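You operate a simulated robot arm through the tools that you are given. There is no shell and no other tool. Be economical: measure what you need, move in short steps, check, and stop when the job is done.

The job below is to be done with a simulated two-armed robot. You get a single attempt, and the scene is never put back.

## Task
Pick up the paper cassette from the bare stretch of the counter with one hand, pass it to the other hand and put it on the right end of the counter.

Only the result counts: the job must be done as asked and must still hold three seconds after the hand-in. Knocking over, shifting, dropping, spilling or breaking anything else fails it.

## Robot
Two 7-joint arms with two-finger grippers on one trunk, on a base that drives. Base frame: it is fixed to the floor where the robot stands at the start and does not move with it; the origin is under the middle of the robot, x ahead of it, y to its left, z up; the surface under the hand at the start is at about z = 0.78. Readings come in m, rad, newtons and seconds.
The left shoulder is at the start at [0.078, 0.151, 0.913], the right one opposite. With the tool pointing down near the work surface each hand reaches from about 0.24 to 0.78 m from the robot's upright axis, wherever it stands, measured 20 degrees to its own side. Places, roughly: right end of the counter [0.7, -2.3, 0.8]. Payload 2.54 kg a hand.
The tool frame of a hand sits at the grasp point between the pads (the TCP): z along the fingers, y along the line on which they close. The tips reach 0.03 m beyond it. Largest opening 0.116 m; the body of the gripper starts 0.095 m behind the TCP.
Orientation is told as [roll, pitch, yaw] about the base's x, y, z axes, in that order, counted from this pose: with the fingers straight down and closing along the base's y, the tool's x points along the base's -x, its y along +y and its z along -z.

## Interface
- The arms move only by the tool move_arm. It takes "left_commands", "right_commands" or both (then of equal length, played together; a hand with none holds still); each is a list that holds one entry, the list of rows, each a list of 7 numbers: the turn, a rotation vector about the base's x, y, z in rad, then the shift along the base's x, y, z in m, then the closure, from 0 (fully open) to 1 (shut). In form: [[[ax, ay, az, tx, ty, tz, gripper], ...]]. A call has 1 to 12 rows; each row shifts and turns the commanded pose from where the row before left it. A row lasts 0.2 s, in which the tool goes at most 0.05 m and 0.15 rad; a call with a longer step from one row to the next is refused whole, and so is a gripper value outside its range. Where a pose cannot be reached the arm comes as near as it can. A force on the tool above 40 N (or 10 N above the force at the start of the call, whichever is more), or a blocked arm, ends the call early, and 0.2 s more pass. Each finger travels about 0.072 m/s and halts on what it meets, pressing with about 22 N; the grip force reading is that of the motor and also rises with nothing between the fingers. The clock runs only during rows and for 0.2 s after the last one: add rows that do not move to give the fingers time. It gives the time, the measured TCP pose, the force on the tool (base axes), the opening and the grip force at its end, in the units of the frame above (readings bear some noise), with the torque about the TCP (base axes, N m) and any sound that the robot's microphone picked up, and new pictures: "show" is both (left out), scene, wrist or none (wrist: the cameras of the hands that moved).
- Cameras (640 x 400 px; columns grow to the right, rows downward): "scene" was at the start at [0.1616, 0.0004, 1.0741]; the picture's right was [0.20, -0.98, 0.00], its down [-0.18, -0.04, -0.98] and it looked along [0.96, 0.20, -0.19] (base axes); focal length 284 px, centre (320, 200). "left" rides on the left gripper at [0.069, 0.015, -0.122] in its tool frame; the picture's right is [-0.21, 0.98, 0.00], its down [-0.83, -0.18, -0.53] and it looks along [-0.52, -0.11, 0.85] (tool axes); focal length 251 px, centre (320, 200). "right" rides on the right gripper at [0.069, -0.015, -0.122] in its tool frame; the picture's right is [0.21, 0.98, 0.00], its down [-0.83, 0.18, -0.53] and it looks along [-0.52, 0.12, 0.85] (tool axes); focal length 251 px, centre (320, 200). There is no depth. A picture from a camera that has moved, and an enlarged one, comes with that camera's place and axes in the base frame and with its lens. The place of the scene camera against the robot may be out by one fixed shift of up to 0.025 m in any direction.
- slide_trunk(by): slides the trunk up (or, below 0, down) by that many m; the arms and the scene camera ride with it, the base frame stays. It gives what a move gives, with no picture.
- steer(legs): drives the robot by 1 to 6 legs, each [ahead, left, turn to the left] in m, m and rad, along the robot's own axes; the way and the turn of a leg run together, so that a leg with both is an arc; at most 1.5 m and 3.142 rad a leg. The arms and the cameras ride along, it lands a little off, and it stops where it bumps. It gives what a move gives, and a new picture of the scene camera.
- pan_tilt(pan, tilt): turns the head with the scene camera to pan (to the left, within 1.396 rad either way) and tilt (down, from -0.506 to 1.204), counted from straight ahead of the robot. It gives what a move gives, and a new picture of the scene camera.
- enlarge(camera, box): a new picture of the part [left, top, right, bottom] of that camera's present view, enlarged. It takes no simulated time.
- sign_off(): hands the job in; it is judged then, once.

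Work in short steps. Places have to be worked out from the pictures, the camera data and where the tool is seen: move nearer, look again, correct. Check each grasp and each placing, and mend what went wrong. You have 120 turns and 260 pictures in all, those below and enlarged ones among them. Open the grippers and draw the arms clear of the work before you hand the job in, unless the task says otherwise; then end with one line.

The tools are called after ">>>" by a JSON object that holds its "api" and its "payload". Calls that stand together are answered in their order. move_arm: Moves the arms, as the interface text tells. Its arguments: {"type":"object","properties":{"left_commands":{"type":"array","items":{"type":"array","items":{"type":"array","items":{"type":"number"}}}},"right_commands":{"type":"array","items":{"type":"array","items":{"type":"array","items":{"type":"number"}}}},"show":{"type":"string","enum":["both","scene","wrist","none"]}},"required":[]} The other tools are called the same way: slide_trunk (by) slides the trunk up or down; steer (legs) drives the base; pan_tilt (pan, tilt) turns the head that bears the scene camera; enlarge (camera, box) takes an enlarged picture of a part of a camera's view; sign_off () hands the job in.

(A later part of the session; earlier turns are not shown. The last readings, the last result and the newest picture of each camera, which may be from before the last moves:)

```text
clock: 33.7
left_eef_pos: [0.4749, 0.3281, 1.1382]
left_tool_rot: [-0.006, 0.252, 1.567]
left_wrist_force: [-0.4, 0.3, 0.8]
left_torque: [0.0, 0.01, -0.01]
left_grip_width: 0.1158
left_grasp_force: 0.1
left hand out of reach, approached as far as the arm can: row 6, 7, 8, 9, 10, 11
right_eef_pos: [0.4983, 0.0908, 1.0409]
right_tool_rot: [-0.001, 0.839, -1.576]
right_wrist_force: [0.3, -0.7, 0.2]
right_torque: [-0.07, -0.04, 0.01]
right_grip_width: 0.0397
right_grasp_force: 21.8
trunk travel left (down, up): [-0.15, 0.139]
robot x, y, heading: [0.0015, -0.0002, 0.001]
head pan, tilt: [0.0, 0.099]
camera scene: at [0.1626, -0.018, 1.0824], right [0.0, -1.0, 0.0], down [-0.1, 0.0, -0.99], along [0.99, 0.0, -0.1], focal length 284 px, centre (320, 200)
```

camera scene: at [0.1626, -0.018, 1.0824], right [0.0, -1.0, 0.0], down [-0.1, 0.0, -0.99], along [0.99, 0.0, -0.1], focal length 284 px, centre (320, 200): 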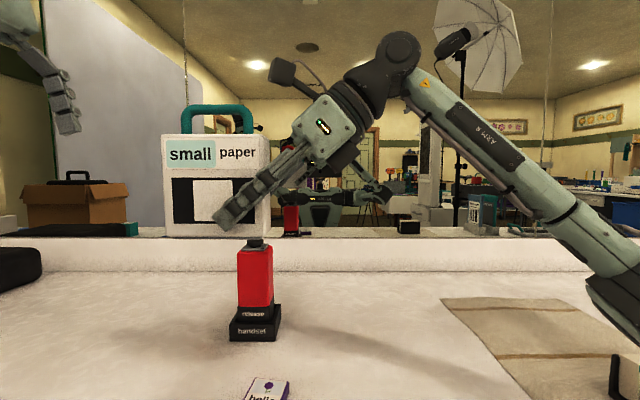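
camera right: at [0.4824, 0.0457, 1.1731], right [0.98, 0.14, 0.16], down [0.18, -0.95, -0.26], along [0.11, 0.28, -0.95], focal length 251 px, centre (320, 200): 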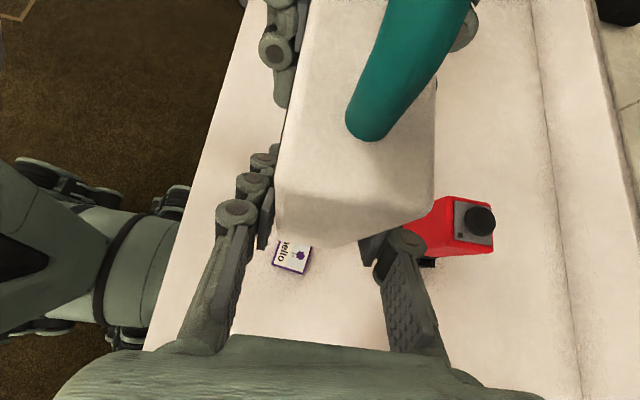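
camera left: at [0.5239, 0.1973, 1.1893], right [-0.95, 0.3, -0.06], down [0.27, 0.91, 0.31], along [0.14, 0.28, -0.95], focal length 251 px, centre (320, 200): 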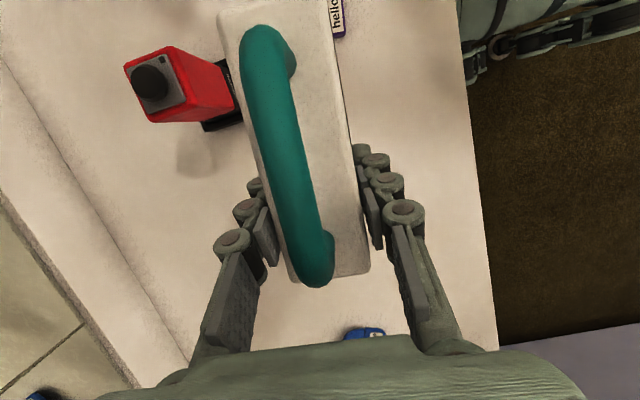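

Handover complete; the right hand holds it alone. Now I survey the route to the right before driving.

>>> {"api": "pan_tilt", "payload": {"pan": -1.35, "tilt": 0.45}}

>>> {"api": "pan_tilt", "payload": {"pan": -0.8, "tilt": 0.5}}

```text
clock: 35.2
left_eef_pos: [0.4749, 0.3274, 1.137]
left_tool_rot: [-0.008, 0.252, 1.567]
left_wrist_force: [-0.4, -0.4, 0.7]
left_torque: [-0.03, 0.0, -0.01]
left_grip_width: 0.1159
left_grasp_force: 0.0
right_eef_pos: [0.4963, 0.0893, 1.0401]
right_tool_rot: [-0.002, 0.841, -1.574]
right_wrist_force: [-0.2, -1.0, 1.5]
right_torque: [-0.1, -0.02, -0.09]
right_grip_width: 0.0395
right_grasp_force: 21.6
trunk travel left (down, up): [-0.15, 0.139]
robot x, y, heading: [-0.0001, -0.0006, -0.003]
head pan, tilt: [-1.349, 0.45]
camera scene: at [0.0909, -0.1079, 1.0498], right [-0.98, -0.22, 0.0], down [-0.1, 0.42, -0.9], along [0.2, -0.88, -0.44], focal length 284 px, centre (320, 200)
```

scene: 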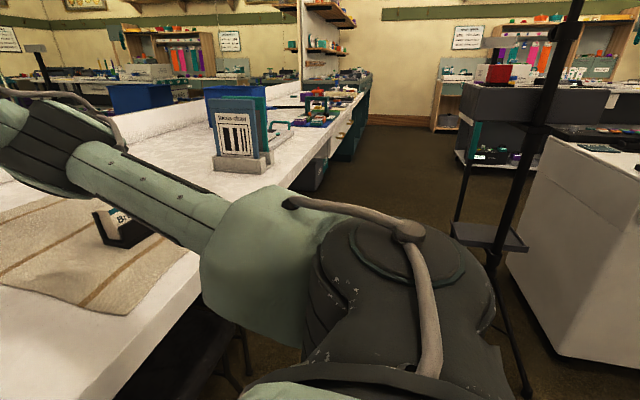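

```text
clock: 36.1
left_eef_pos: [0.4759, 0.3276, 1.1377]
left_tool_rot: [-0.008, 0.251, 1.568]
left_wrist_force: [-0.6, 0.1, 0.2]
left_torque: [0.02, -0.02, 0.02]
left_grip_width: 0.1159
left_grasp_force: 0.1
right_eef_pos: [0.4975, 0.0903, 1.0399]
right_tool_rot: [-0.002, 0.84, -1.575]
right_wrist_force: [-0.6, 0.4, 0.1]
right_torque: [-0.1, -0.01, 0.02]
right_grip_width: 0.0395
right_grasp_force: 22.4
trunk travel left (down, up): [-0.15, 0.139]
robot x, y, heading: [-0.0029, 0.0004, -0.0]
head pan, tilt: [-0.799, 0.499]
camera scene: at [0.134, -0.0835, 1.0453], right [-0.72, -0.7, 0.0], down [-0.33, 0.34, -0.88], along [0.61, -0.63, -0.48], focal length 284 px, centre (320, 200)
```

scene: 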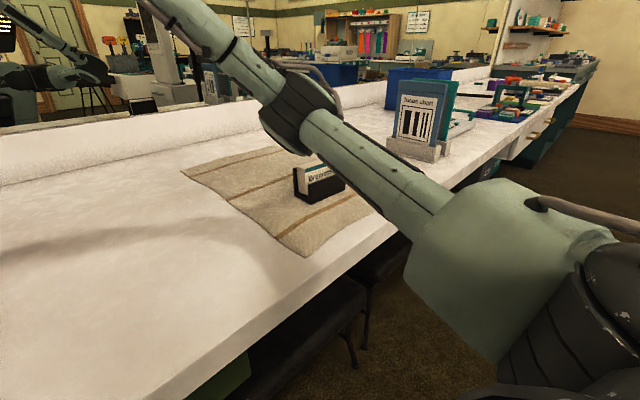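

The route along the counter looks free at this x; a sign stand sits near y ≈ −0.8 with top ≈ 0.97, so I raise the trunk for clearance, then drive sideways in stages.

>>> {"api": "slide_trunk", "payload": {"by": 0.13}}

>>> {"api": "steer", "payload": {"legs": [[-0.06, 0, 0], [0, -0.4, 0]]}}

```text
clock: 37.7
left_eef_pos: [0.4755, 0.3281, 1.2678]
left_tool_rot: [-0.007, 0.251, 1.568]
left_wrist_force: [0.6, 0.7, -0.2]
left_torque: [0.0, -0.01, 0.02]
left_grip_width: 0.1161
left_grasp_force: 0.1
right_eef_pos: [0.4973, 0.0899, 1.1701]
right_tool_rot: [-0.003, 0.841, -1.575]
right_wrist_force: [-0.3, -0.6, -3.0]
right_torque: [-0.07, -0.01, 0.03]
right_grip_width: 0.0393
right_grasp_force: 21.6
trunk travel left (down, up): [-0.28, 0.009]
robot x, y, heading: [-0.0004, 0.0005, -0.004]
head pan, tilt: [-0.799, 0.499]
```

```text
clock: 42.7
left_eef_pos: [0.4156, -0.0719, 1.268]
left_tool_rot: [-0.007, 0.251, 1.569]
left_wrist_force: [0.4, 0.3, -0.6]
left_torque: [0.01, -0.01, -0.01]
left_grip_width: 0.1161
left_grasp_force: 0.0
right_eef_pos: [0.4386, -0.3091, 1.1712]
right_tool_rot: [-0.001, 0.841, -1.571]
right_wrist_force: [-0.4, -0.9, -3.3]
right_torque: [-0.08, -0.05, 0.0]
right_grip_width: 0.0392
right_grasp_force: 21.7
trunk travel left (down, up): [-0.28, 0.009]
robot x, y, heading: [-0.0598, -0.4008, 0.0]
head pan, tilt: [-0.799, 0.499]
camera scene: at [0.0751, -0.4841, 1.1753], right [-0.72, -0.7, 0.0], down [-0.33, 0.34, -0.88], along [0.61, -0.63, -0.48], focal length 284 px, centre (320, 200)
```

scene: 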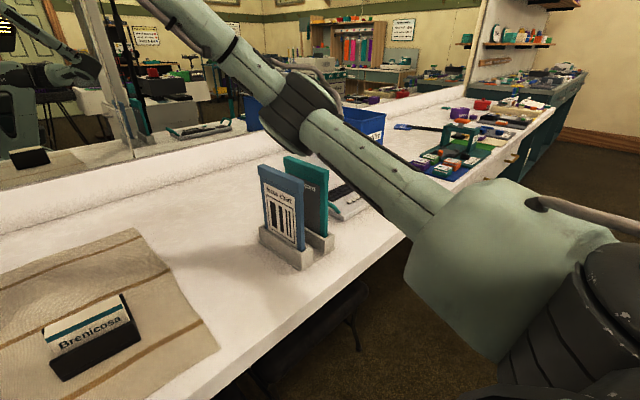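

All clear: cassette bottom ≈ 1.13, sign top ≈ 0.96. Continue right.

>>> {"api": "steer", "payload": {"legs": [[0, -0.7, 0]]}}

```text
clock: 47.0
left_eef_pos: [0.4217, -0.4822, 1.2683]
left_tool_rot: [-0.006, 0.252, 1.551]
left_wrist_force: [0.4, 0.3, -0.6]
left_torque: [-0.06, 0.04, -0.02]
left_grip_width: 0.1159
left_grasp_force: 0.0
right_eef_pos: [0.4426, -0.7191, 1.1706]
right_tool_rot: [-0.004, 0.839, -1.59]
right_wrist_force: [0.4, 0.1, -3.2]
right_torque: [-0.12, 0.01, 0.05]
right_grip_width: 0.0395
right_grasp_force: 22.5
trunk travel left (down, up): [-0.28, 0.009]
robot x, y, heading: [-0.0625, -0.8002, -0.013]
head pan, tilt: [-0.799, 0.499]
stopped in leg 1: the robot was blocked; the commanded pose is now the measured one
camera scene: at [0.0759, -0.8873, 1.1753], right [-0.73, -0.69, 0.0], down [-0.33, 0.35, -0.88], along [0.6, -0.64, -0.48], focal length 284 px, centre (320, 200)
```

scene: 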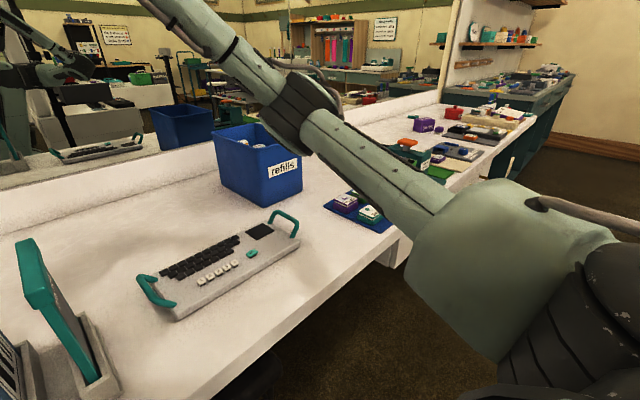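

Blocked at y ≈ −0.80. I back off slightly left and look down to the right to see what is in the way.

>>> {"api": "steer", "payload": {"legs": [[0, 0.06, 0.013]]}}

>>> {"api": "pan_tilt", "payload": {"pan": -1.39, "tilt": 0.9}}

>>> {"api": "pan_tilt", "payload": {"pan": -0.9, "tilt": 1.0}}

```text
clock: 48.3
left_eef_pos: [0.4191, -0.4152, 1.2683]
left_tool_rot: [-0.009, 0.25, 1.562]
left_wrist_force: [1.0, 0.4, -0.6]
left_torque: [-0.04, 0.01, -0.06]
left_grip_width: 0.1159
left_grasp_force: 0.0
right_eef_pos: [0.4418, -0.6545, 1.1716]
right_tool_rot: [-0.002, 0.841, -1.576]
right_wrist_force: [0.7, 0.5, -3.8]
right_torque: [-0.12, -0.02, 0.0]
right_grip_width: 0.0394
right_grasp_force: 22.1
trunk travel left (down, up): [-0.28, 0.009]
robot x, y, heading: [-0.0594, -0.7454, -0.003]
head pan, tilt: [-0.799, 0.499]
camera scene: at [0.0769, -0.8252, 1.1754], right [-0.72, -0.7, 0.0], down [-0.33, 0.34, -0.88], along [0.61, -0.63, -0.48], focal length 284 px, centre (320, 200)
```

scene: 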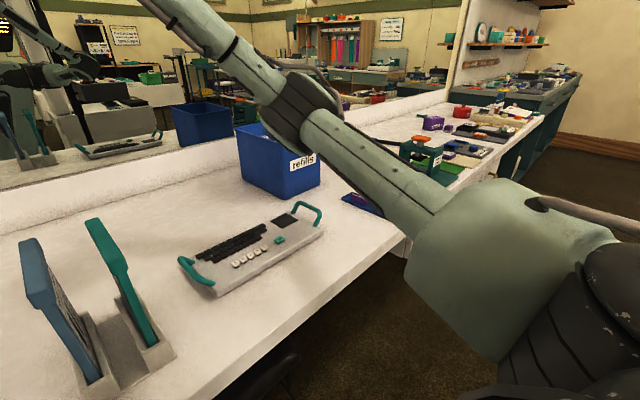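

```text
clock: 49.3
left_eef_pos: [0.4193, -0.4165, 1.2688]
left_tool_rot: [-0.009, 0.249, 1.561]
left_wrist_force: [0.1, 0.1, -0.3]
left_torque: [-0.03, -0.03, -0.01]
left_grip_width: 0.116
left_grasp_force: 0.1
right_eef_pos: [0.441, -0.653, 1.1703]
right_tool_rot: [-0.001, 0.841, -1.578]
right_wrist_force: [-0.7, 0.9, -2.4]
right_torque: [-0.09, -0.04, 0.01]
right_grip_width: 0.0395
right_grasp_force: 22.4
trunk travel left (down, up): [-0.28, 0.009]
robot x, y, heading: [-0.0603, -0.7397, 0.0]
head pan, tilt: [-1.389, 0.901]
camera scene: at [0.0271, -0.8345, 1.1415], right [-0.98, -0.18, 0.0], down [-0.14, 0.77, -0.62], along [0.11, -0.61, -0.78], focal length 284 px, centre (320, 200)
```

scene: 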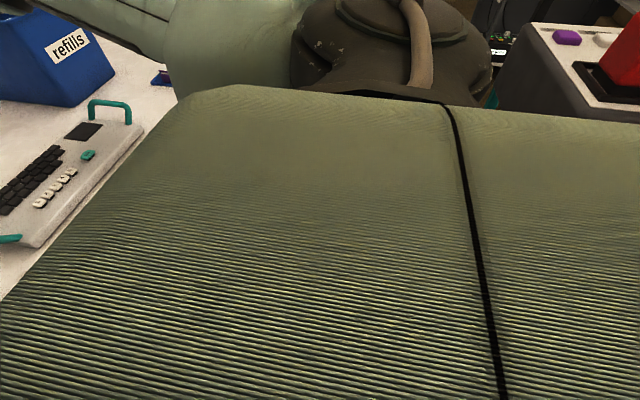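

```text
clock: 50.2
left_eef_pos: [0.4186, -0.4159, 1.2683]
left_tool_rot: [-0.008, 0.251, 1.562]
left_wrist_force: [0.2, 0.1, -0.2]
left_torque: [0.0, 0.03, 0.02]
left_grip_width: 0.1157
left_grasp_force: 0.0
right_eef_pos: [0.4412, -0.6548, 1.1718]
right_tool_rot: [-0.002, 0.841, -1.577]
right_wrist_force: [0.5, -0.9, -2.4]
right_torque: [-0.08, 0.01, 0.02]
right_grip_width: 0.0396
right_grasp_force: 22.0
trunk travel left (down, up): [-0.28, 0.009]
robot x, y, heading: [-0.0567, -0.7349, 0.001]
head pan, tilt: [-0.901, 1.0]
camera scene: at [0.0566, -0.815, 1.1342], right [-0.79, -0.62, 0.0], down [-0.52, 0.66, -0.54], along [0.33, -0.42, -0.84], focal length 284 px, centre (320, 200)
```

scene: 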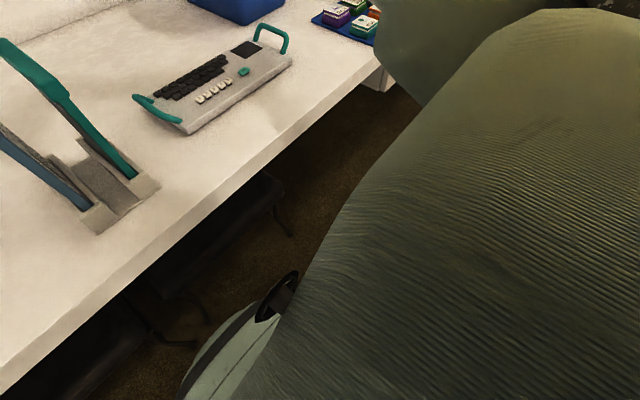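

The shoulder hides the obstacle; I suspect the tripod stand's leg behind/right of me. I go back left to open room and turn right to look along the corridor.

>>> {"api": "steer", "payload": {"legs": [[0, 0.55, 0], [0, 0, -1.2]]}}

>>> {"api": "pan_tilt", "payload": {"pan": -0.2, "tilt": 0.55}}

```text
clock: 59.1
left_eef_pos: [0.4142, -0.5282, 1.2687]
left_tool_rot: [-0.008, 0.25, 0.341]
left_wrist_force: [0.1, -0.6, -0.6]
left_torque: [-0.01, 0.0, 0.01]
left_grip_width: 0.1161
left_grasp_force: 0.1
right_eef_pos: [0.1991, -0.6305, 1.1709]
right_tool_rot: [-0.002, 0.841, -2.799]
right_wrist_force: [0.5, -0.3, -2.4]
right_torque: [-0.04, 0.09, -0.01]
right_grip_width: 0.0393
right_grasp_force: 21.9
trunk travel left (down, up): [-0.28, 0.009]
robot x, y, heading: [-0.0541, -0.1889, -1.223]
head pan, tilt: [-0.901, 1.0]
camera scene: at [-0.0652, -0.3346, 1.1342], right [-0.85, 0.52, 0.0], down [0.44, 0.72, -0.54], along [-0.28, -0.46, -0.84], focal length 284 px, centre (320, 200)
```

scene: 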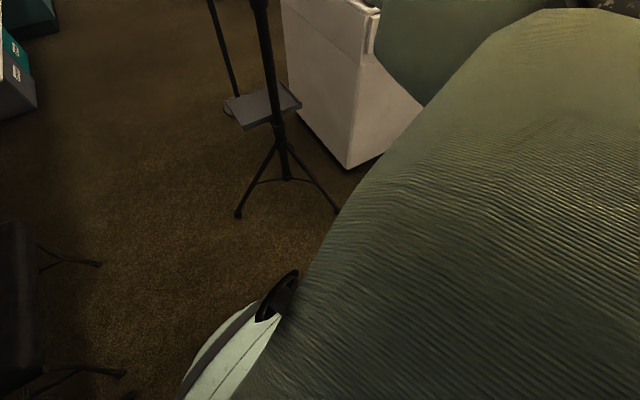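

```text
clock: 60.2
left_eef_pos: [0.4145, -0.527, 1.269]
left_tool_rot: [-0.008, 0.25, 0.342]
left_wrist_force: [0.5, 0.3, -0.4]
left_torque: [0.02, -0.01, 0.0]
left_grip_width: 0.1162
left_grasp_force: 0.0
right_eef_pos: [0.1991, -0.631, 1.1714]
right_tool_rot: [-0.003, 0.841, -2.8]
right_wrist_force: [0.2, 0.8, -3.3]
right_torque: [-0.02, 0.13, -0.01]
right_grip_width: 0.0393
right_grasp_force: 21.6
trunk travel left (down, up): [-0.28, 0.009]
robot x, y, heading: [-0.0568, -0.1944, -1.221]
head pan, tilt: [-0.201, 0.55]
camera scene: at [-0.0154, -0.364, 1.1707], right [-0.99, -0.15, 0.0], down [-0.08, 0.52, -0.85], along [0.12, -0.84, -0.52], focal length 284 px, centre (320, 200)
```

scene: 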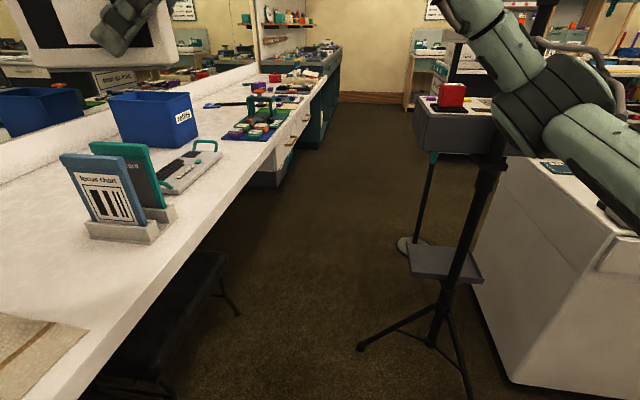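

Now I see the corridor: a tripod with one foot at ≈(−0.09, −1.09) and column ≈(−0.40, −1.14), which blocked me. I take closer looks at the gap and look further right for another route.

>>> {"api": "enlarge", "payload": {"camera": "scene", "box": [180, 180, 540, 400]}}

>>> {"api": "steer", "payload": {"legs": [[0, 0, -1.0]]}}

>>> {"api": "pan_tilt", "payload": {"pan": 0.1, "tilt": 0.4}}

```text
1.78 times, centred on (360, 290) of scene
camera zoom: at [-0.0154, -0.364, 1.1707], right [-0.99, -0.15, 0.0], down [-0.08, 0.52, -0.85], along [0.12, -0.84, -0.52], focal length 505 px, centre (249, 40)
```

zoom: 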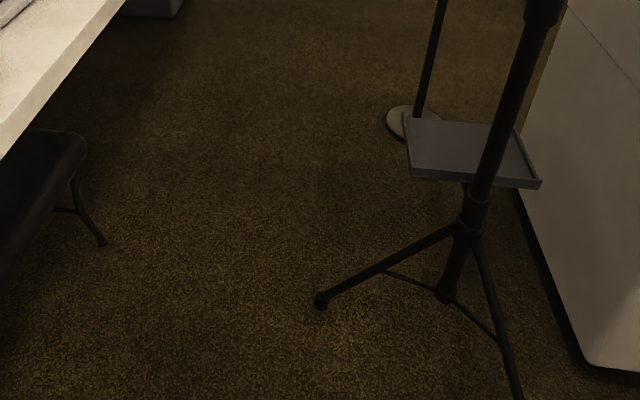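

```text
clock: 63.2
left_eef_pos: [-0.0869, -0.769, 1.2695]
left_tool_rot: [-0.008, 0.249, -0.664]
left_wrist_force: [0.4, 0.9, 0.3]
left_torque: [0.01, -0.02, -0.02]
left_grip_width: 0.116
left_grasp_force: 0.0
right_eef_pos: [-0.2879, -0.6423, 1.17]
right_tool_rot: [-0.002, 0.841, 2.479]
right_wrist_force: [0.2, 0.7, -4.4]
right_torque: [0.09, 0.09, -0.04]
right_grip_width: 0.0396
right_grasp_force: 22.1
trunk travel left (down, up): [-0.28, 0.009]
robot x, y, heading: [-0.0558, -0.191, -2.232]
head pan, tilt: [-0.201, 0.55]
camera scene: at [-0.1618, -0.3237, 1.1707], right [-0.65, 0.76, 0.0], down [0.4, 0.34, -0.85], along [-0.65, -0.56, -0.52], focal length 284 px, centre (320, 200)
```

scene: 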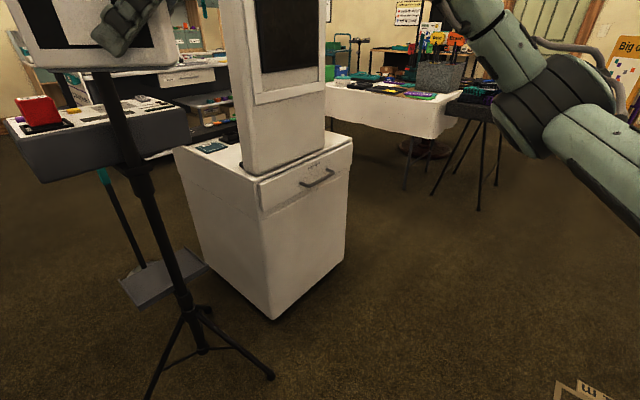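

```text
clock: 64.0
left_eef_pos: [-0.0866, -0.7682, 1.2681]
left_tool_rot: [-0.007, 0.25, -0.666]
left_wrist_force: [-0.4, 0.1, -0.5]
left_torque: [0.0, 0.02, 0.01]
left_grip_width: 0.116
left_grasp_force: 0.0
right_eef_pos: [-0.2889, -0.6418, 1.1715]
right_tool_rot: [-0.004, 0.841, 2.478]
right_wrist_force: [0.5, -0.1, -3.6]
right_torque: [0.06, 0.07, 0.0]
right_grip_width: 0.0394
right_grasp_force: 21.4
trunk travel left (down, up): [-0.28, 0.009]
robot x, y, heading: [-0.0569, -0.1928, -2.231]
head pan, tilt: [0.099, 0.4]
camera scene: at [-0.1429, -0.3436, 1.1844], right [-0.85, 0.53, 0.0], down [0.21, 0.33, -0.92], along [-0.49, -0.78, -0.39], focal length 284 px, centre (320, 200)
```

scene: 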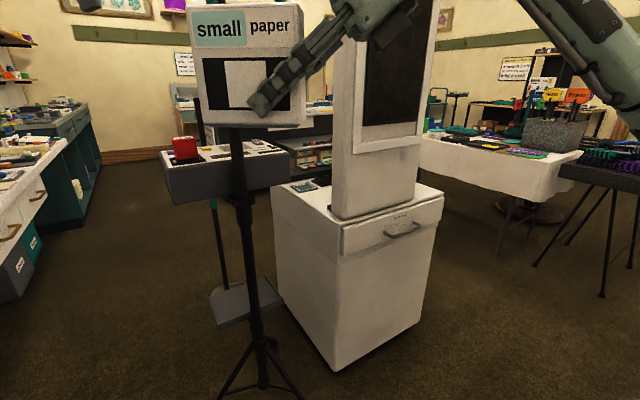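

I need my own base footprint to judge the gap. Look straight down with the head.

>>> {"api": "pan_tilt", "payload": {"pan": 0.0, "tilt": 1.2}}

>>> {"api": "pan_tilt", "payload": {"pan": 0.6, "tilt": 1.2}}

>>> {"api": "enlarge", "payload": {"camera": "left", "box": [0, 0, 640, 400]}}

```text
clock: 65.1
left_eef_pos: [-0.0875, -0.7683, 1.2694]
left_tool_rot: [-0.008, 0.249, -0.665]
left_wrist_force: [0.0, -0.2, 0.3]
left_torque: [-0.01, 0.02, 0.03]
left_grip_width: 0.1159
left_grasp_force: 0.1
right_eef_pos: [-0.2887, -0.6419, 1.1698]
right_tool_rot: [-0.004, 0.842, 2.479]
right_wrist_force: [-0.6, 0.3, -3.1]
right_torque: [0.06, 0.09, -0.01]
right_grip_width: 0.0392
right_grasp_force: 21.7
trunk travel left (down, up): [-0.28, 0.009]
robot x, y, heading: [-0.0538, -0.1952, -2.226]
head pan, tilt: [0.0, 1.201]
camera scene: at [-0.1279, -0.3094, 1.1217], right [-0.79, 0.61, 0.0], down [0.57, 0.74, -0.36], along [-0.22, -0.29, -0.93], focal length 284 px, centre (320, 200)
```

scene: 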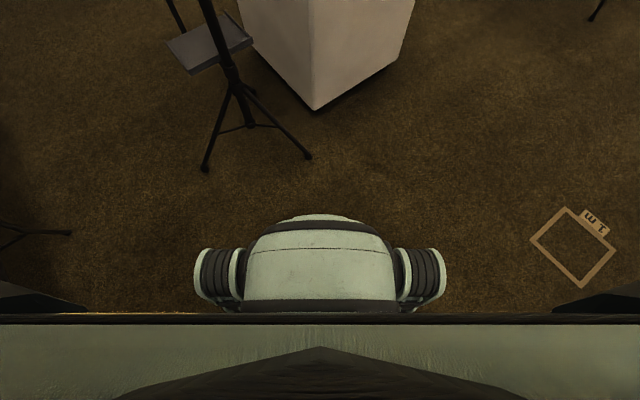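

```text
clock: 66.1
left_eef_pos: [-0.0872, -0.7677, 1.2691]
left_tool_rot: [-0.007, 0.25, -0.665]
left_wrist_force: [0.4, -0.4, -0.4]
left_torque: [0.01, -0.01, -0.02]
left_grip_width: 0.116
left_grasp_force: 0.0
right_eef_pos: [-0.2891, -0.6404, 1.1705]
right_tool_rot: [-0.002, 0.84, 2.479]
right_wrist_force: [-0.2, -0.1, -3.6]
right_torque: [0.07, 0.07, -0.02]
right_grip_width: 0.0398
right_grasp_force: 22.3
trunk travel left (down, up): [-0.28, 0.009]
robot x, y, heading: [-0.0548, -0.1936, -2.229]
head pan, tilt: [0.6, 1.201]
camera scene: at [-0.097, -0.3209, 1.1216], right [-1.0, 0.06, 0.0], down [0.05, 0.93, -0.36], along [-0.02, -0.36, -0.93], focal length 284 px, centre (320, 200)
```

scene: 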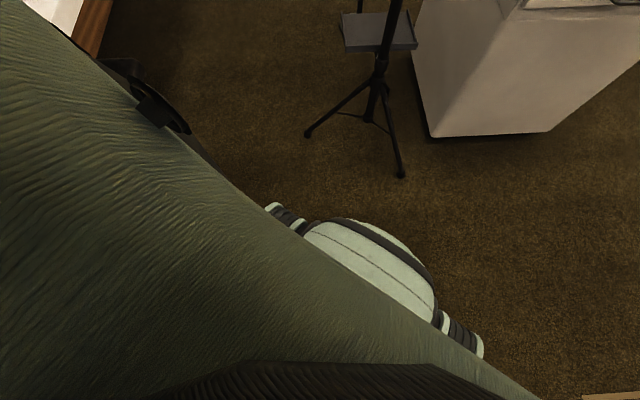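

```text
1.00 times, centred on (320, 200) of left (not enlarged: the box is as wide or as high as the picture)
camera zoom: at [-0.1055, -0.7323, 1.4044], right [0.76, 0.64, -0.06], down [0.62, -0.71, 0.31], along [0.16, -0.28, -0.95], focal length 251 px, centre (320, 200)
```

zoom: 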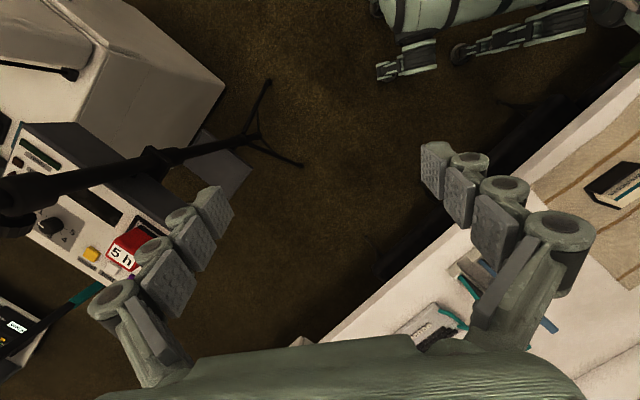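

The views disagree on base size; I tilt the left hand camera back toward my base for a clear look.

>>> {"api": "move_arm", "payload": {"left_commands": [[[0.14, 0, 0, 0, 0, 0, 0], [0.14, 0, 0, 0, 0, 0, 0], [0.14, 0, 0, 0, 0, 0, 0], [0.14, 0, 0, 0, 0, 0, 0], [0.14, 0, 0, 0, 0, 0, 0], [0.14, 0, 0, 0, 0, 0, 0]]], "show": "wrist"}}

```text
clock: 67.5
left_eef_pos: [-0.1275, -0.6884, 1.1439]
left_tool_rot: [0.825, 0.658, -0.27]
left_wrist_force: [0.0, 0.4, 0.1]
left_torque: [0.0, 0.0, 0.04]
left_grip_width: 0.1159
left_grasp_force: 0.1
left hand out of reach, approached as far as the arm can: row 1, 2, 3, 4, 5, 6
right_eef_pos: [-0.2886, -0.6421, 1.1696]
right_tool_rot: [-0.002, 0.841, 2.478]
right_wrist_force: [1.1, -0.6, -3.9]
right_torque: [0.1, 0.08, 0.0]
right_grip_width: 0.0396
right_grasp_force: 22.5
trunk travel left (down, up): [-0.28, 0.009]
robot x, y, heading: [-0.0566, -0.1899, -2.227]
head pan, tilt: [0.6, 1.201]
camera left: at [-0.1454, -0.7652, 1.2605], right [0.76, 0.48, 0.44], down [0.63, -0.71, -0.32], along [0.15, 0.52, -0.84], focal length 251 px, centre (320, 200)
```

left: 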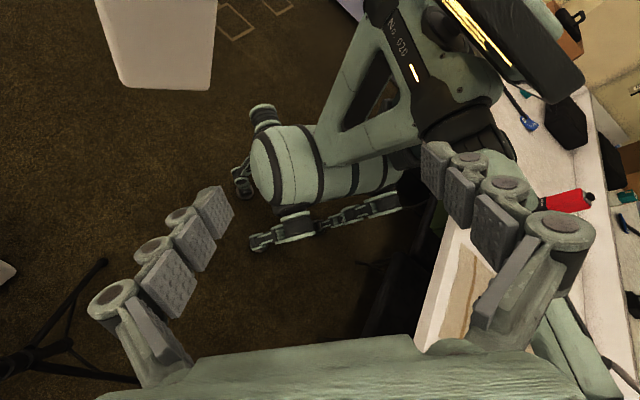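

The base body is a barrel seen around z≈0.6, and the tripod foot pinches the counter side. I return the left hand to its earlier pose and survey the open floor to my right (−x side) for a way around the kiosk.

>>> {"api": "move_arm", "payload": {"left_commands": [[[-0.14, 0, 0, 0.007, -0.013, 0.02, 0], [-0.14, 0, 0, 0.007, -0.013, 0.02, 0], [-0.14, 0, 0, 0.007, -0.013, 0.02, 0], [-0.14, 0, 0, 0.007, -0.013, 0.02, 0], [-0.14, 0, 0, 0.007, -0.013, 0.02, 0], [-0.14, 0, 0, 0.005, -0.013, 0.02, 0]]], "show": "none"}}

>>> {"api": "pan_tilt", "payload": {"pan": -0.2, "tilt": 0.25}}

>>> {"api": "pan_tilt", "payload": {"pan": -1.1, "tilt": 0.3}}

```text
clock: 68.9
left_eef_pos: [-0.0899, -0.7583, 1.256]
left_tool_rot: [-0.01, 0.25, -0.665]
left_wrist_force: [-0.3, -0.7, 0.8]
left_torque: [-0.03, -0.02, -0.02]
left_grip_width: 0.1159
left_grasp_force: 0.0
left hand out of reach, approached as far as the arm can: row 1, 2
right_eef_pos: [-0.289, -0.6405, 1.1705]
right_tool_rot: [-0.003, 0.841, 2.479]
right_wrist_force: [-0.1, 0.0, -3.7]
right_torque: [0.04, 0.06, 0.0]
right_grip_width: 0.0396
right_grasp_force: 22.2
trunk travel left (down, up): [-0.28, 0.009]
robot x, y, heading: [-0.0542, -0.1921, -2.234]
head pan, tilt: [0.6, 1.201]
```

```text
clock: 70.2
left_eef_pos: [-0.0898, -0.7578, 1.256]
left_tool_rot: [-0.006, 0.252, -0.666]
left_wrist_force: [0.8, 0.2, -0.2]
left_torque: [0.01, -0.01, -0.05]
left_grip_width: 0.1158
left_grasp_force: 0.0
right_eef_pos: [-0.2879, -0.6424, 1.1714]
right_tool_rot: [-0.004, 0.842, 2.479]
right_wrist_force: [0.8, 0.1, -3.4]
right_torque: [0.07, 0.11, 0.0]
right_grip_width: 0.0394
right_grasp_force: 21.9
trunk travel left (down, up): [-0.28, 0.009]
robot x, y, heading: [-0.054, -0.1988, -2.231]
head pan, tilt: [-0.201, 0.25]
camera scene: at [-0.1643, -0.3262, 1.1984], right [-0.65, 0.76, 0.0], down [0.19, 0.16, -0.97], along [-0.73, -0.63, -0.25], focal length 284 px, centre (320, 200)
```

scene: 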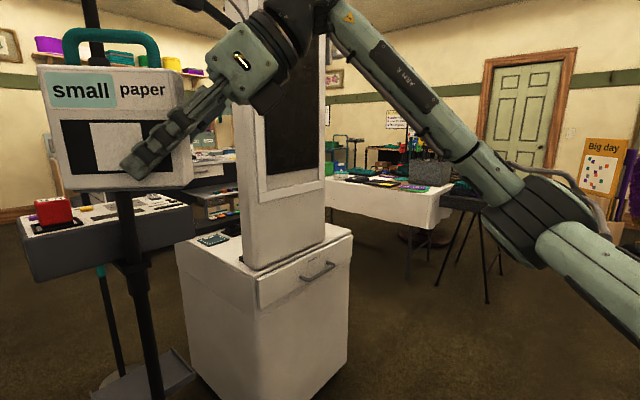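

```text
clock: 71.4
left_eef_pos: [-0.0903, -0.7582, 1.2571]
left_tool_rot: [-0.006, 0.253, -0.664]
left_wrist_force: [-0.1, 0.8, 0.3]
left_torque: [0.06, 0.02, 0.01]
left_grip_width: 0.116
left_grasp_force: 0.0
right_eef_pos: [-0.288, -0.64, 1.171]
right_tool_rot: [-0.003, 0.843, 2.479]
right_wrist_force: [0.2, -0.3, -3.3]
right_torque: [0.02, 0.08, 0.01]
right_grip_width: 0.0396
right_grasp_force: 21.8
trunk travel left (down, up): [-0.28, 0.009]
robot x, y, heading: [-0.0537, -0.1914, -2.23]
head pan, tilt: [-1.1, 0.3]
camera scene: at [-0.1854, -0.2478, 1.1937], right [0.19, 0.98, 0.0], down [0.29, -0.05, -0.96], along [-0.94, 0.18, -0.3], focal length 284 px, centre (320, 200)
```

scene: 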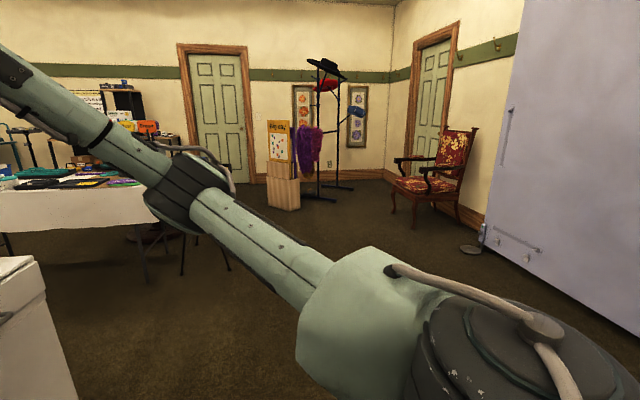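

There is about 1.1 m of open floor between the kiosk (x ≥ −1.17) and the white table (x ≤ −2.3). I drive back along −x there, then face −y to inspect the far side.

>>> {"api": "steer", "payload": {"legs": [[0, 0, -0.91], [1.0, 0, 0], [0.6, 0, 0], [0, 0, 1.57]]}}

>>> {"api": "pan_tilt", "payload": {"pan": 0.0, "tilt": 0.5}}

>>> {"api": "pan_tilt", "payload": {"pan": 0.6, "tilt": 0.4}}

```text
clock: 86.0
left_eef_pos: [-1.3514, -0.6549, 1.2551]
left_tool_rot: [-0.009, 0.249, -0.001]
left_wrist_force: [-1.0, 0.7, 0.3]
left_torque: [-0.01, -0.02, 0.01]
left_grip_width: 0.1161
left_grasp_force: 0.0
right_eef_pos: [-1.5788, -0.6846, 1.1717]
right_tool_rot: [0.0, 0.841, -3.14]
right_wrist_force: [0.3, 0.0, -3.3]
right_torque: [-0.02, 0.11, -0.03]
right_grip_width: 0.0397
right_grasp_force: 22.1
trunk travel left (down, up): [-0.28, 0.009]
robot x, y, heading: [-1.6708, -0.1836, -1.568]
head pan, tilt: [-1.1, 0.3]
camera scene: at [-1.7522, -0.3161, 1.1937], right [-0.46, 0.89, 0.0], down [0.26, 0.14, -0.96], along [-0.85, -0.44, -0.3], focal length 284 px, centre (320, 200)
```

scene: 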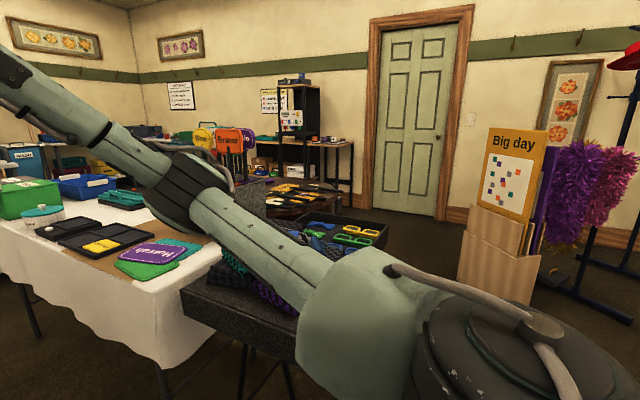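

```text
clock: 87.3
left_eef_pos: [-1.3525, -0.655, 1.2554]
left_tool_rot: [-0.01, 0.248, 0.0]
left_wrist_force: [-0.5, -0.6, 0.4]
left_torque: [-0.01, 0.02, -0.01]
left_grip_width: 0.116
left_grasp_force: 0.1
right_eef_pos: [-1.58, -0.683, 1.1701]
right_tool_rot: [-0.002, 0.841, -3.14]
right_wrist_force: [1.4, -0.2, -4.0]
right_torque: [0.01, 0.07, 0.02]
right_grip_width: 0.0395
right_grasp_force: 21.8
trunk travel left (down, up): [-0.28, 0.009]
robot x, y, heading: [-1.6686, -0.1845, -1.566]
head pan, tilt: [0.0, 0.499]
camera scene: at [-1.6689, -0.3642, 1.1753], right [-1.0, -0.01, 0.0], down [0.0, 0.48, -0.88], along [0.0, -0.88, -0.48], focal length 284 px, centre (320, 200)
```

scene: 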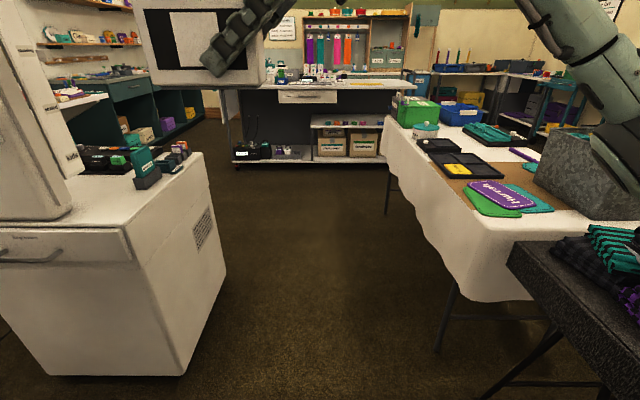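

```text
clock: 88.3
left_eef_pos: [-1.3532, -0.6555, 1.2551]
left_tool_rot: [-0.008, 0.25, 0.001]
left_wrist_force: [-0.1, -0.1, 0.4]
left_torque: [-0.01, -0.03, -0.01]
left_grip_width: 0.1161
left_grasp_force: 0.1
right_eef_pos: [-1.5801, -0.6846, 1.1723]
right_tool_rot: [-0.001, 0.842, -3.14]
right_wrist_force: [-0.3, -0.8, -3.1]
right_torque: [0.02, 0.11, -0.02]
right_grip_width: 0.0392
right_grasp_force: 22.2
trunk travel left (down, up): [-0.28, 0.009]
robot x, y, heading: [-1.672, -0.1872, -1.561]
head pan, tilt: [0.6, 0.4]
camera scene: at [-1.6166, -0.3493, 1.1844], right [-0.82, -0.57, 0.0], down [-0.22, 0.32, -0.92], along [0.52, -0.76, -0.39], focal length 284 px, centre (320, 200)
```

scene: 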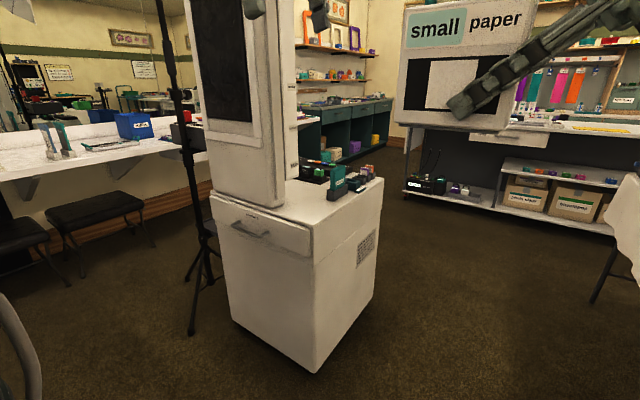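

The aisle is clear (kiosk to x≈−1.1, table from x≈−2.1). Drive forward along it, slightly toward its centre, then turn left to face the counter.

>>> {"api": "steer", "payload": {"legs": [[1.1, 0.07, 0], [1.0, 0, 0]]}}

>>> {"api": "pan_tilt", "payload": {"pan": 1.2, "tilt": 0.45}}

```text
clock: 98.8
left_eef_pos: [-1.2693, -2.7578, 1.2562]
left_tool_rot: [-0.01, 0.25, 0.004]
left_wrist_force: [0.9, 0.2, -0.5]
left_torque: [0.0, 0.02, 0.01]
left_grip_width: 0.1162
left_grasp_force: 0.1
right_eef_pos: [-1.4965, -2.7881, 1.1696]
right_tool_rot: [-0.002, 0.84, -3.138]
right_wrist_force: [-0.7, 0.2, -3.2]
right_torque: [0.03, 0.11, 0.07]
right_grip_width: 0.0394
right_grasp_force: 22.4
trunk travel left (down, up): [-0.28, 0.009]
robot x, y, heading: [-1.5931, -2.2902, -1.564]
head pan, tilt: [0.6, 0.4]
camera scene: at [-1.5348, -2.4535, 1.1844], right [-0.82, -0.57, 0.0], down [-0.22, 0.32, -0.92], along [0.53, -0.76, -0.39], focal length 284 px, centre (320, 200)
```

scene: 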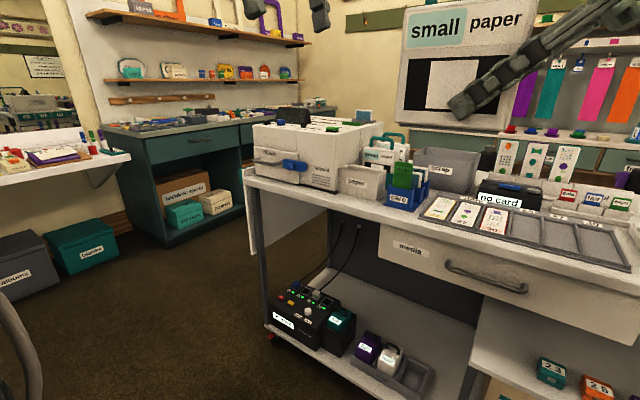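

```text
clock: 99.8
left_eef_pos: [-1.2686, -2.7586, 1.2551]
left_tool_rot: [-0.008, 0.249, 0.003]
left_wrist_force: [-0.5, 0.3, -0.2]
left_torque: [-0.01, 0.04, 0.0]
left_grip_width: 0.116
left_grasp_force: 0.0
right_eef_pos: [-1.498, -2.7871, 1.1698]
right_tool_rot: [-0.003, 0.841, -3.137]
right_wrist_force: [-0.1, -0.1, -3.8]
right_torque: [-0.02, 0.07, 0.03]
right_grip_width: 0.0395
right_grasp_force: 22.0
trunk travel left (down, up): [-0.28, 0.009]
robot x, y, heading: [-1.5927, -2.289, -1.558]
head pan, tilt: [1.201, 0.45]
camera scene: at [-1.5018, -2.4099, 1.1798], right [-0.35, -0.94, 0.0], down [-0.41, 0.15, -0.9], along [0.84, -0.32, -0.44], focal length 284 px, centre (320, 200)
```

scene: 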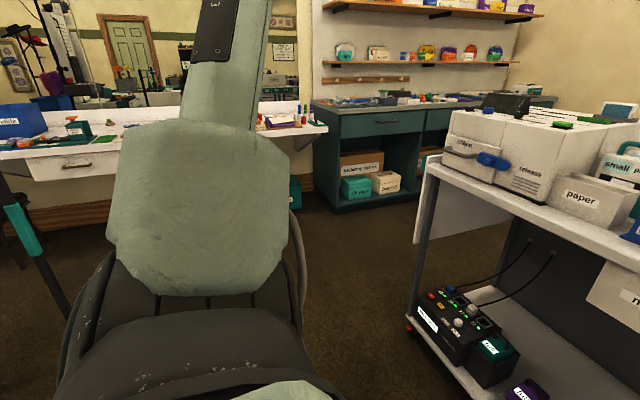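

Turn left to face the counter; clearance from the cart is fine.

>>> {"api": "steer", "payload": {"legs": [[0, 0, 1.56]]}}

>>> {"api": "pan_tilt", "payload": {"pan": 0.0, "tilt": 0.45}}

```text
clock: 104.1
left_eef_pos: [-1.1228, -1.9715, 1.2555]
left_tool_rot: [-0.008, 0.251, 1.57]
left_wrist_force: [-0.4, -0.7, -0.1]
left_torque: [0.01, -0.01, -0.01]
left_grip_width: 0.116
left_grasp_force: 0.1
right_eef_pos: [-1.0935, -2.1995, 1.1711]
right_tool_rot: [-0.002, 0.84, -1.572]
right_wrist_force: [-0.1, 0.6, -2.9]
right_torque: [-0.12, -0.05, 0.01]
right_grip_width: 0.0397
right_grasp_force: 22.2
trunk travel left (down, up): [-0.28, 0.009]
robot x, y, heading: [-1.5907, -2.2914, 0.002]
head pan, tilt: [1.201, 0.45]
camera scene: at [-1.4875, -2.2228, 1.1798], right [0.93, -0.36, 0.0], down [-0.16, -0.41, -0.9], along [0.32, 0.84, -0.44], focal length 284 px, centre (320, 200)
```

scene: 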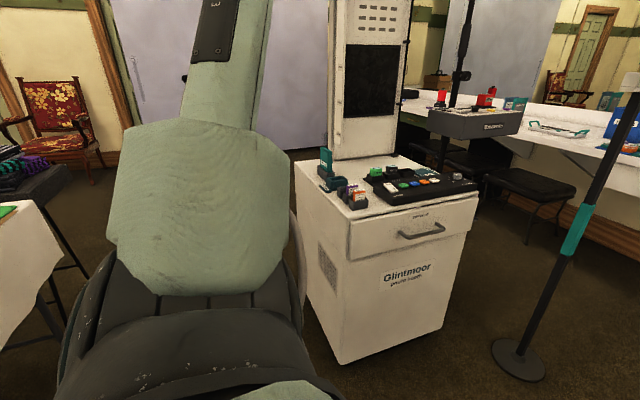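

```text
clock: 105.5
left_eef_pos: [-1.1229, -1.9709, 1.2557]
left_tool_rot: [-0.009, 0.25, 1.57]
left_wrist_force: [-0.5, 0.4, 0.4]
left_torque: [0.0, -0.04, -0.01]
left_grip_width: 0.1157
left_grasp_force: 0.1
right_eef_pos: [-1.0938, -2.1993, 1.1701]
right_tool_rot: [-0.003, 0.839, -1.571]
right_wrist_force: [-0.8, -1.0, -3.8]
right_torque: [-0.15, -0.01, -0.02]
right_grip_width: 0.0395
right_grasp_force: 22.4
trunk travel left (down, up): [-0.28, 0.009]
robot x, y, heading: [-1.5938, -2.2893, 0.005]
head pan, tilt: [0.0, 0.45]
camera scene: at [-1.4283, -2.3082, 1.1798], right [0.01, -1.0, 0.0], down [-0.44, 0.0, -0.9], along [0.9, 0.01, -0.44], focal length 284 px, centre (320, 200)
```

scene: 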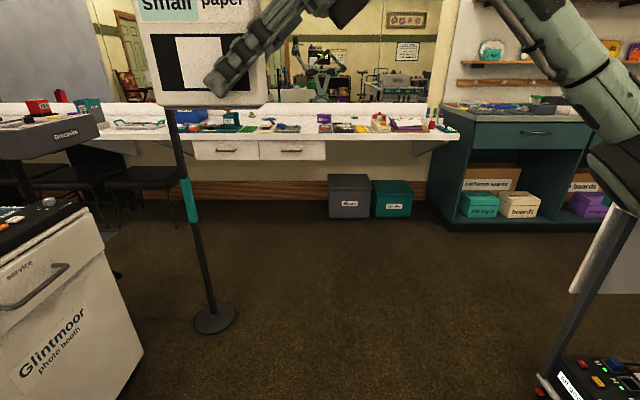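

Facing the counter's right end. I zoom in on the counter to find the free spot.

>>> {"api": "enlarge", "payload": {"camera": "scene", "box": [100, 80, 480, 200]}}

>>> {"api": "steer", "payload": {"legs": [[0.7, -0.12, 0]]}}

```text
1.68 times, centred on (290, 140) of scene
camera zoom: at [-1.4283, -2.3082, 1.1798], right [0.01, -1.0, 0.0], down [-0.44, 0.0, -0.9], along [0.9, 0.01, -0.44], focal length 478 px, centre (370, 301)
```

zoom: 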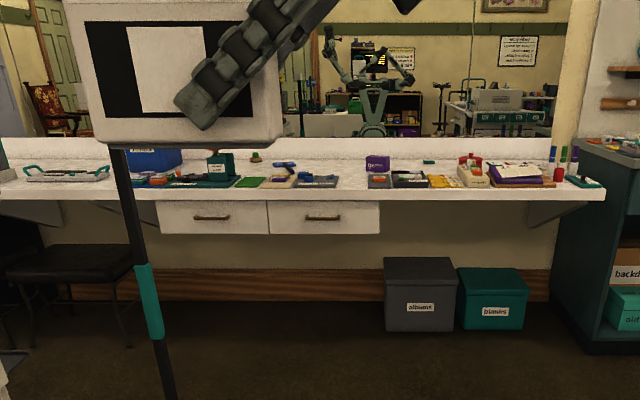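

```text
clock: 109.4
left_eef_pos: [-0.4187, -2.0915, 1.2561]
left_tool_rot: [-0.008, 0.251, 1.564]
left_wrist_force: [1.1, 0.0, 0.8]
left_torque: [-0.01, 0.02, -0.03]
left_grip_width: 0.116
left_grasp_force: 0.0
right_eef_pos: [-0.3917, -2.3188, 1.1706]
right_tool_rot: [-0.003, 0.839, -1.576]
right_wrist_force: [0.4, -0.4, -3.2]
right_torque: [-0.1, 0.01, 0.01]
right_grip_width: 0.0393
right_grasp_force: 22.1
trunk travel left (down, up): [-0.28, 0.009]
robot x, y, heading: [-0.8907, -2.4065, 0.001]
head pan, tilt: [0.0, 0.45]
camera scene: at [-0.7271, -2.4259, 1.1797], right [0.0, -1.0, 0.0], down [-0.44, 0.0, -0.9], along [0.9, 0.0, -0.44], focal length 284 px, centre (320, 200)
```

scene: 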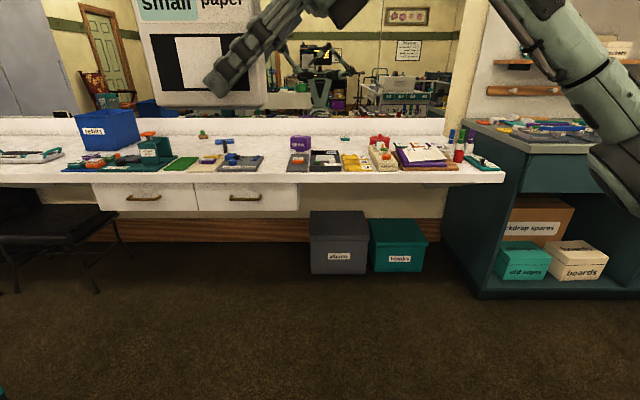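

The front of the counter is crowded with small items; the space around (0.7, −2.3) behind looks free. I move closer and look down.

>>> {"api": "steer", "payload": {"legs": [[0.6, 0.05, 0]]}}

>>> {"api": "pan_tilt", "payload": {"pan": 0.0, "tilt": 0.6}}

```text
clock: 112.8
left_eef_pos: [0.1783, -2.0435, 1.2558]
left_tool_rot: [-0.009, 0.251, 1.561]
left_wrist_force: [-0.2, -0.1, -1.1]
left_torque: [-0.01, 0.0, 0.05]
left_grip_width: 0.116
left_grasp_force: 0.1
right_eef_pos: [0.2045, -2.2723, 1.1703]
right_tool_rot: [-0.002, 0.838, -1.58]
right_wrist_force: [-0.8, -0.2, -2.8]
right_torque: [-0.09, 0.0, -0.02]
right_grip_width: 0.0396
right_grasp_force: 22.6
trunk travel left (down, up): [-0.28, 0.009]
robot x, y, heading: [-0.2936, -2.3624, -0.001]
head pan, tilt: [0.0, 0.45]
camera scene: at [-0.1308, -2.3776, 1.1797], right [0.0, -1.0, 0.0], down [-0.44, 0.0, -0.9], along [0.9, 0.0, -0.44], focal length 284 px, centre (320, 200)
```

scene: 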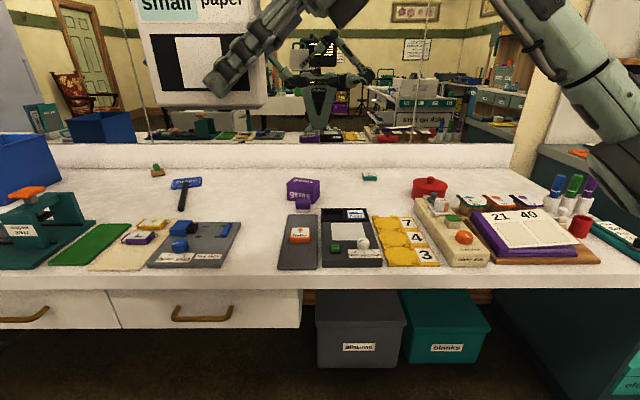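

```text
clock: 113.5
left_eef_pos: [0.1786, -2.043, 1.255]
left_tool_rot: [-0.008, 0.251, 1.559]
left_wrist_force: [-0.8, 0.1, -0.7]
left_torque: [0.01, 0.01, -0.01]
left_grip_width: 0.1161
left_grasp_force: 0.1
right_eef_pos: [0.2048, -2.2716, 1.1702]
right_tool_rot: [-0.002, 0.838, -1.58]
right_wrist_force: [-0.8, -0.7, -2.2]
right_torque: [-0.13, -0.01, -0.01]
right_grip_width: 0.0394
right_grasp_force: 22.5
trunk travel left (down, up): [-0.28, 0.009]
robot x, y, heading: [-0.2922, -2.3582, -0.003]
head pan, tilt: [0.0, 0.6]
camera scene: at [-0.1347, -2.3777, 1.1663], right [0.0, -1.0, 0.0], down [-0.56, 0.0, -0.83], along [0.83, 0.0, -0.56], focal length 284 px, centre (320, 200)
```

scene: 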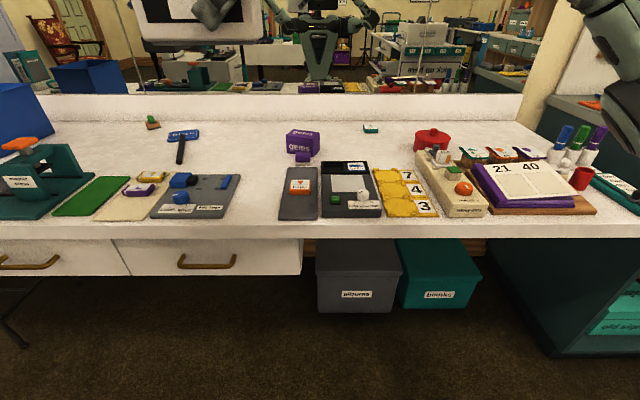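

Free spot found: between the purple box (right edge y≈−2.39) and red pot (left edge y≈−2.70), behind the mats (x > 0.63). Target cassette centre ≈ (0.72, −2.50). Drive up to the counter in line with it.

>>> {"api": "steer", "payload": {"legs": [[0, -0.24, 0], [0.28, 0, 0]]}}

>>> {"api": "pan_tilt", "payload": {"pan": 0.0, "tilt": 0.75}}

```text
clock: 117.9
left_eef_pos: [0.4555, -2.2841, 1.255]
left_tool_rot: [-0.009, 0.25, 1.558]
left_wrist_force: [-0.4, -0.1, -1.3]
left_torque: [0.02, 0.04, -0.03]
left_grip_width: 0.1159
left_grasp_force: 0.1
right_eef_pos: [0.4819, -2.5131, 1.171]
right_tool_rot: [0.001, 0.839, -1.582]
right_wrist_force: [-0.2, 0.4, -3.1]
right_torque: [-0.08, 0.05, 0.02]
right_grip_width: 0.0394
right_grasp_force: 21.7
trunk travel left (down, up): [-0.28, 0.009]
robot x, y, heading: [-0.014, -2.6016, -0.005]
head pan, tilt: [0.0, 0.6]
camera scene: at [0.1435, -2.618, 1.1661], right [-0.01, -1.0, 0.0], down [-0.57, 0.0, -0.82], along [0.82, -0.01, -0.57], focal length 284 px, centre (320, 200)
```

scene: 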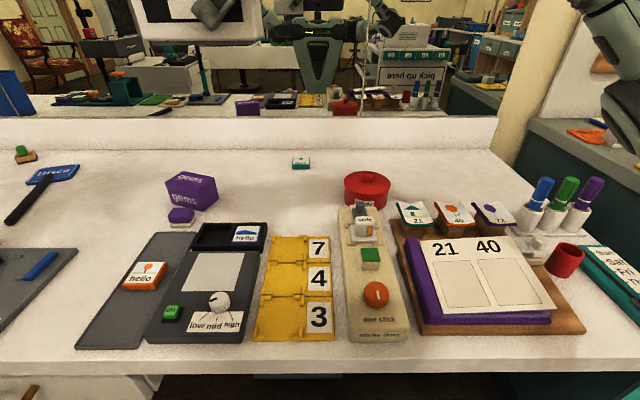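

```text
clock: 118.6
left_eef_pos: [0.4554, -2.2847, 1.2579]
left_tool_rot: [-0.008, 0.25, 1.559]
left_wrist_force: [-0.4, -0.2, -0.1]
left_torque: [-0.02, -0.05, 0.03]
left_grip_width: 0.116
left_grasp_force: 0.1
right_eef_pos: [0.4824, -2.5134, 1.1706]
right_tool_rot: [-0.002, 0.839, -1.581]
right_wrist_force: [-0.5, 0.0, -3.4]
right_torque: [-0.11, 0.0, -0.01]
right_grip_width: 0.0395
right_grasp_force: 22.0
trunk travel left (down, up): [-0.28, 0.009]
robot x, y, heading: [-0.0186, -2.597, -0.004]
head pan, tilt: [0.0, 0.75]
camera scene: at [0.1374, -2.618, 1.1534], right [-0.01, -1.0, 0.0], down [-0.68, 0.0, -0.73], along [0.73, 0.0, -0.68], focal length 284 px, centre (320, 200)
```

scene: 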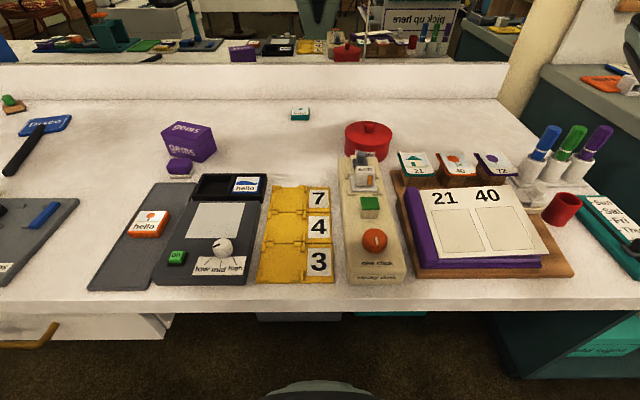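

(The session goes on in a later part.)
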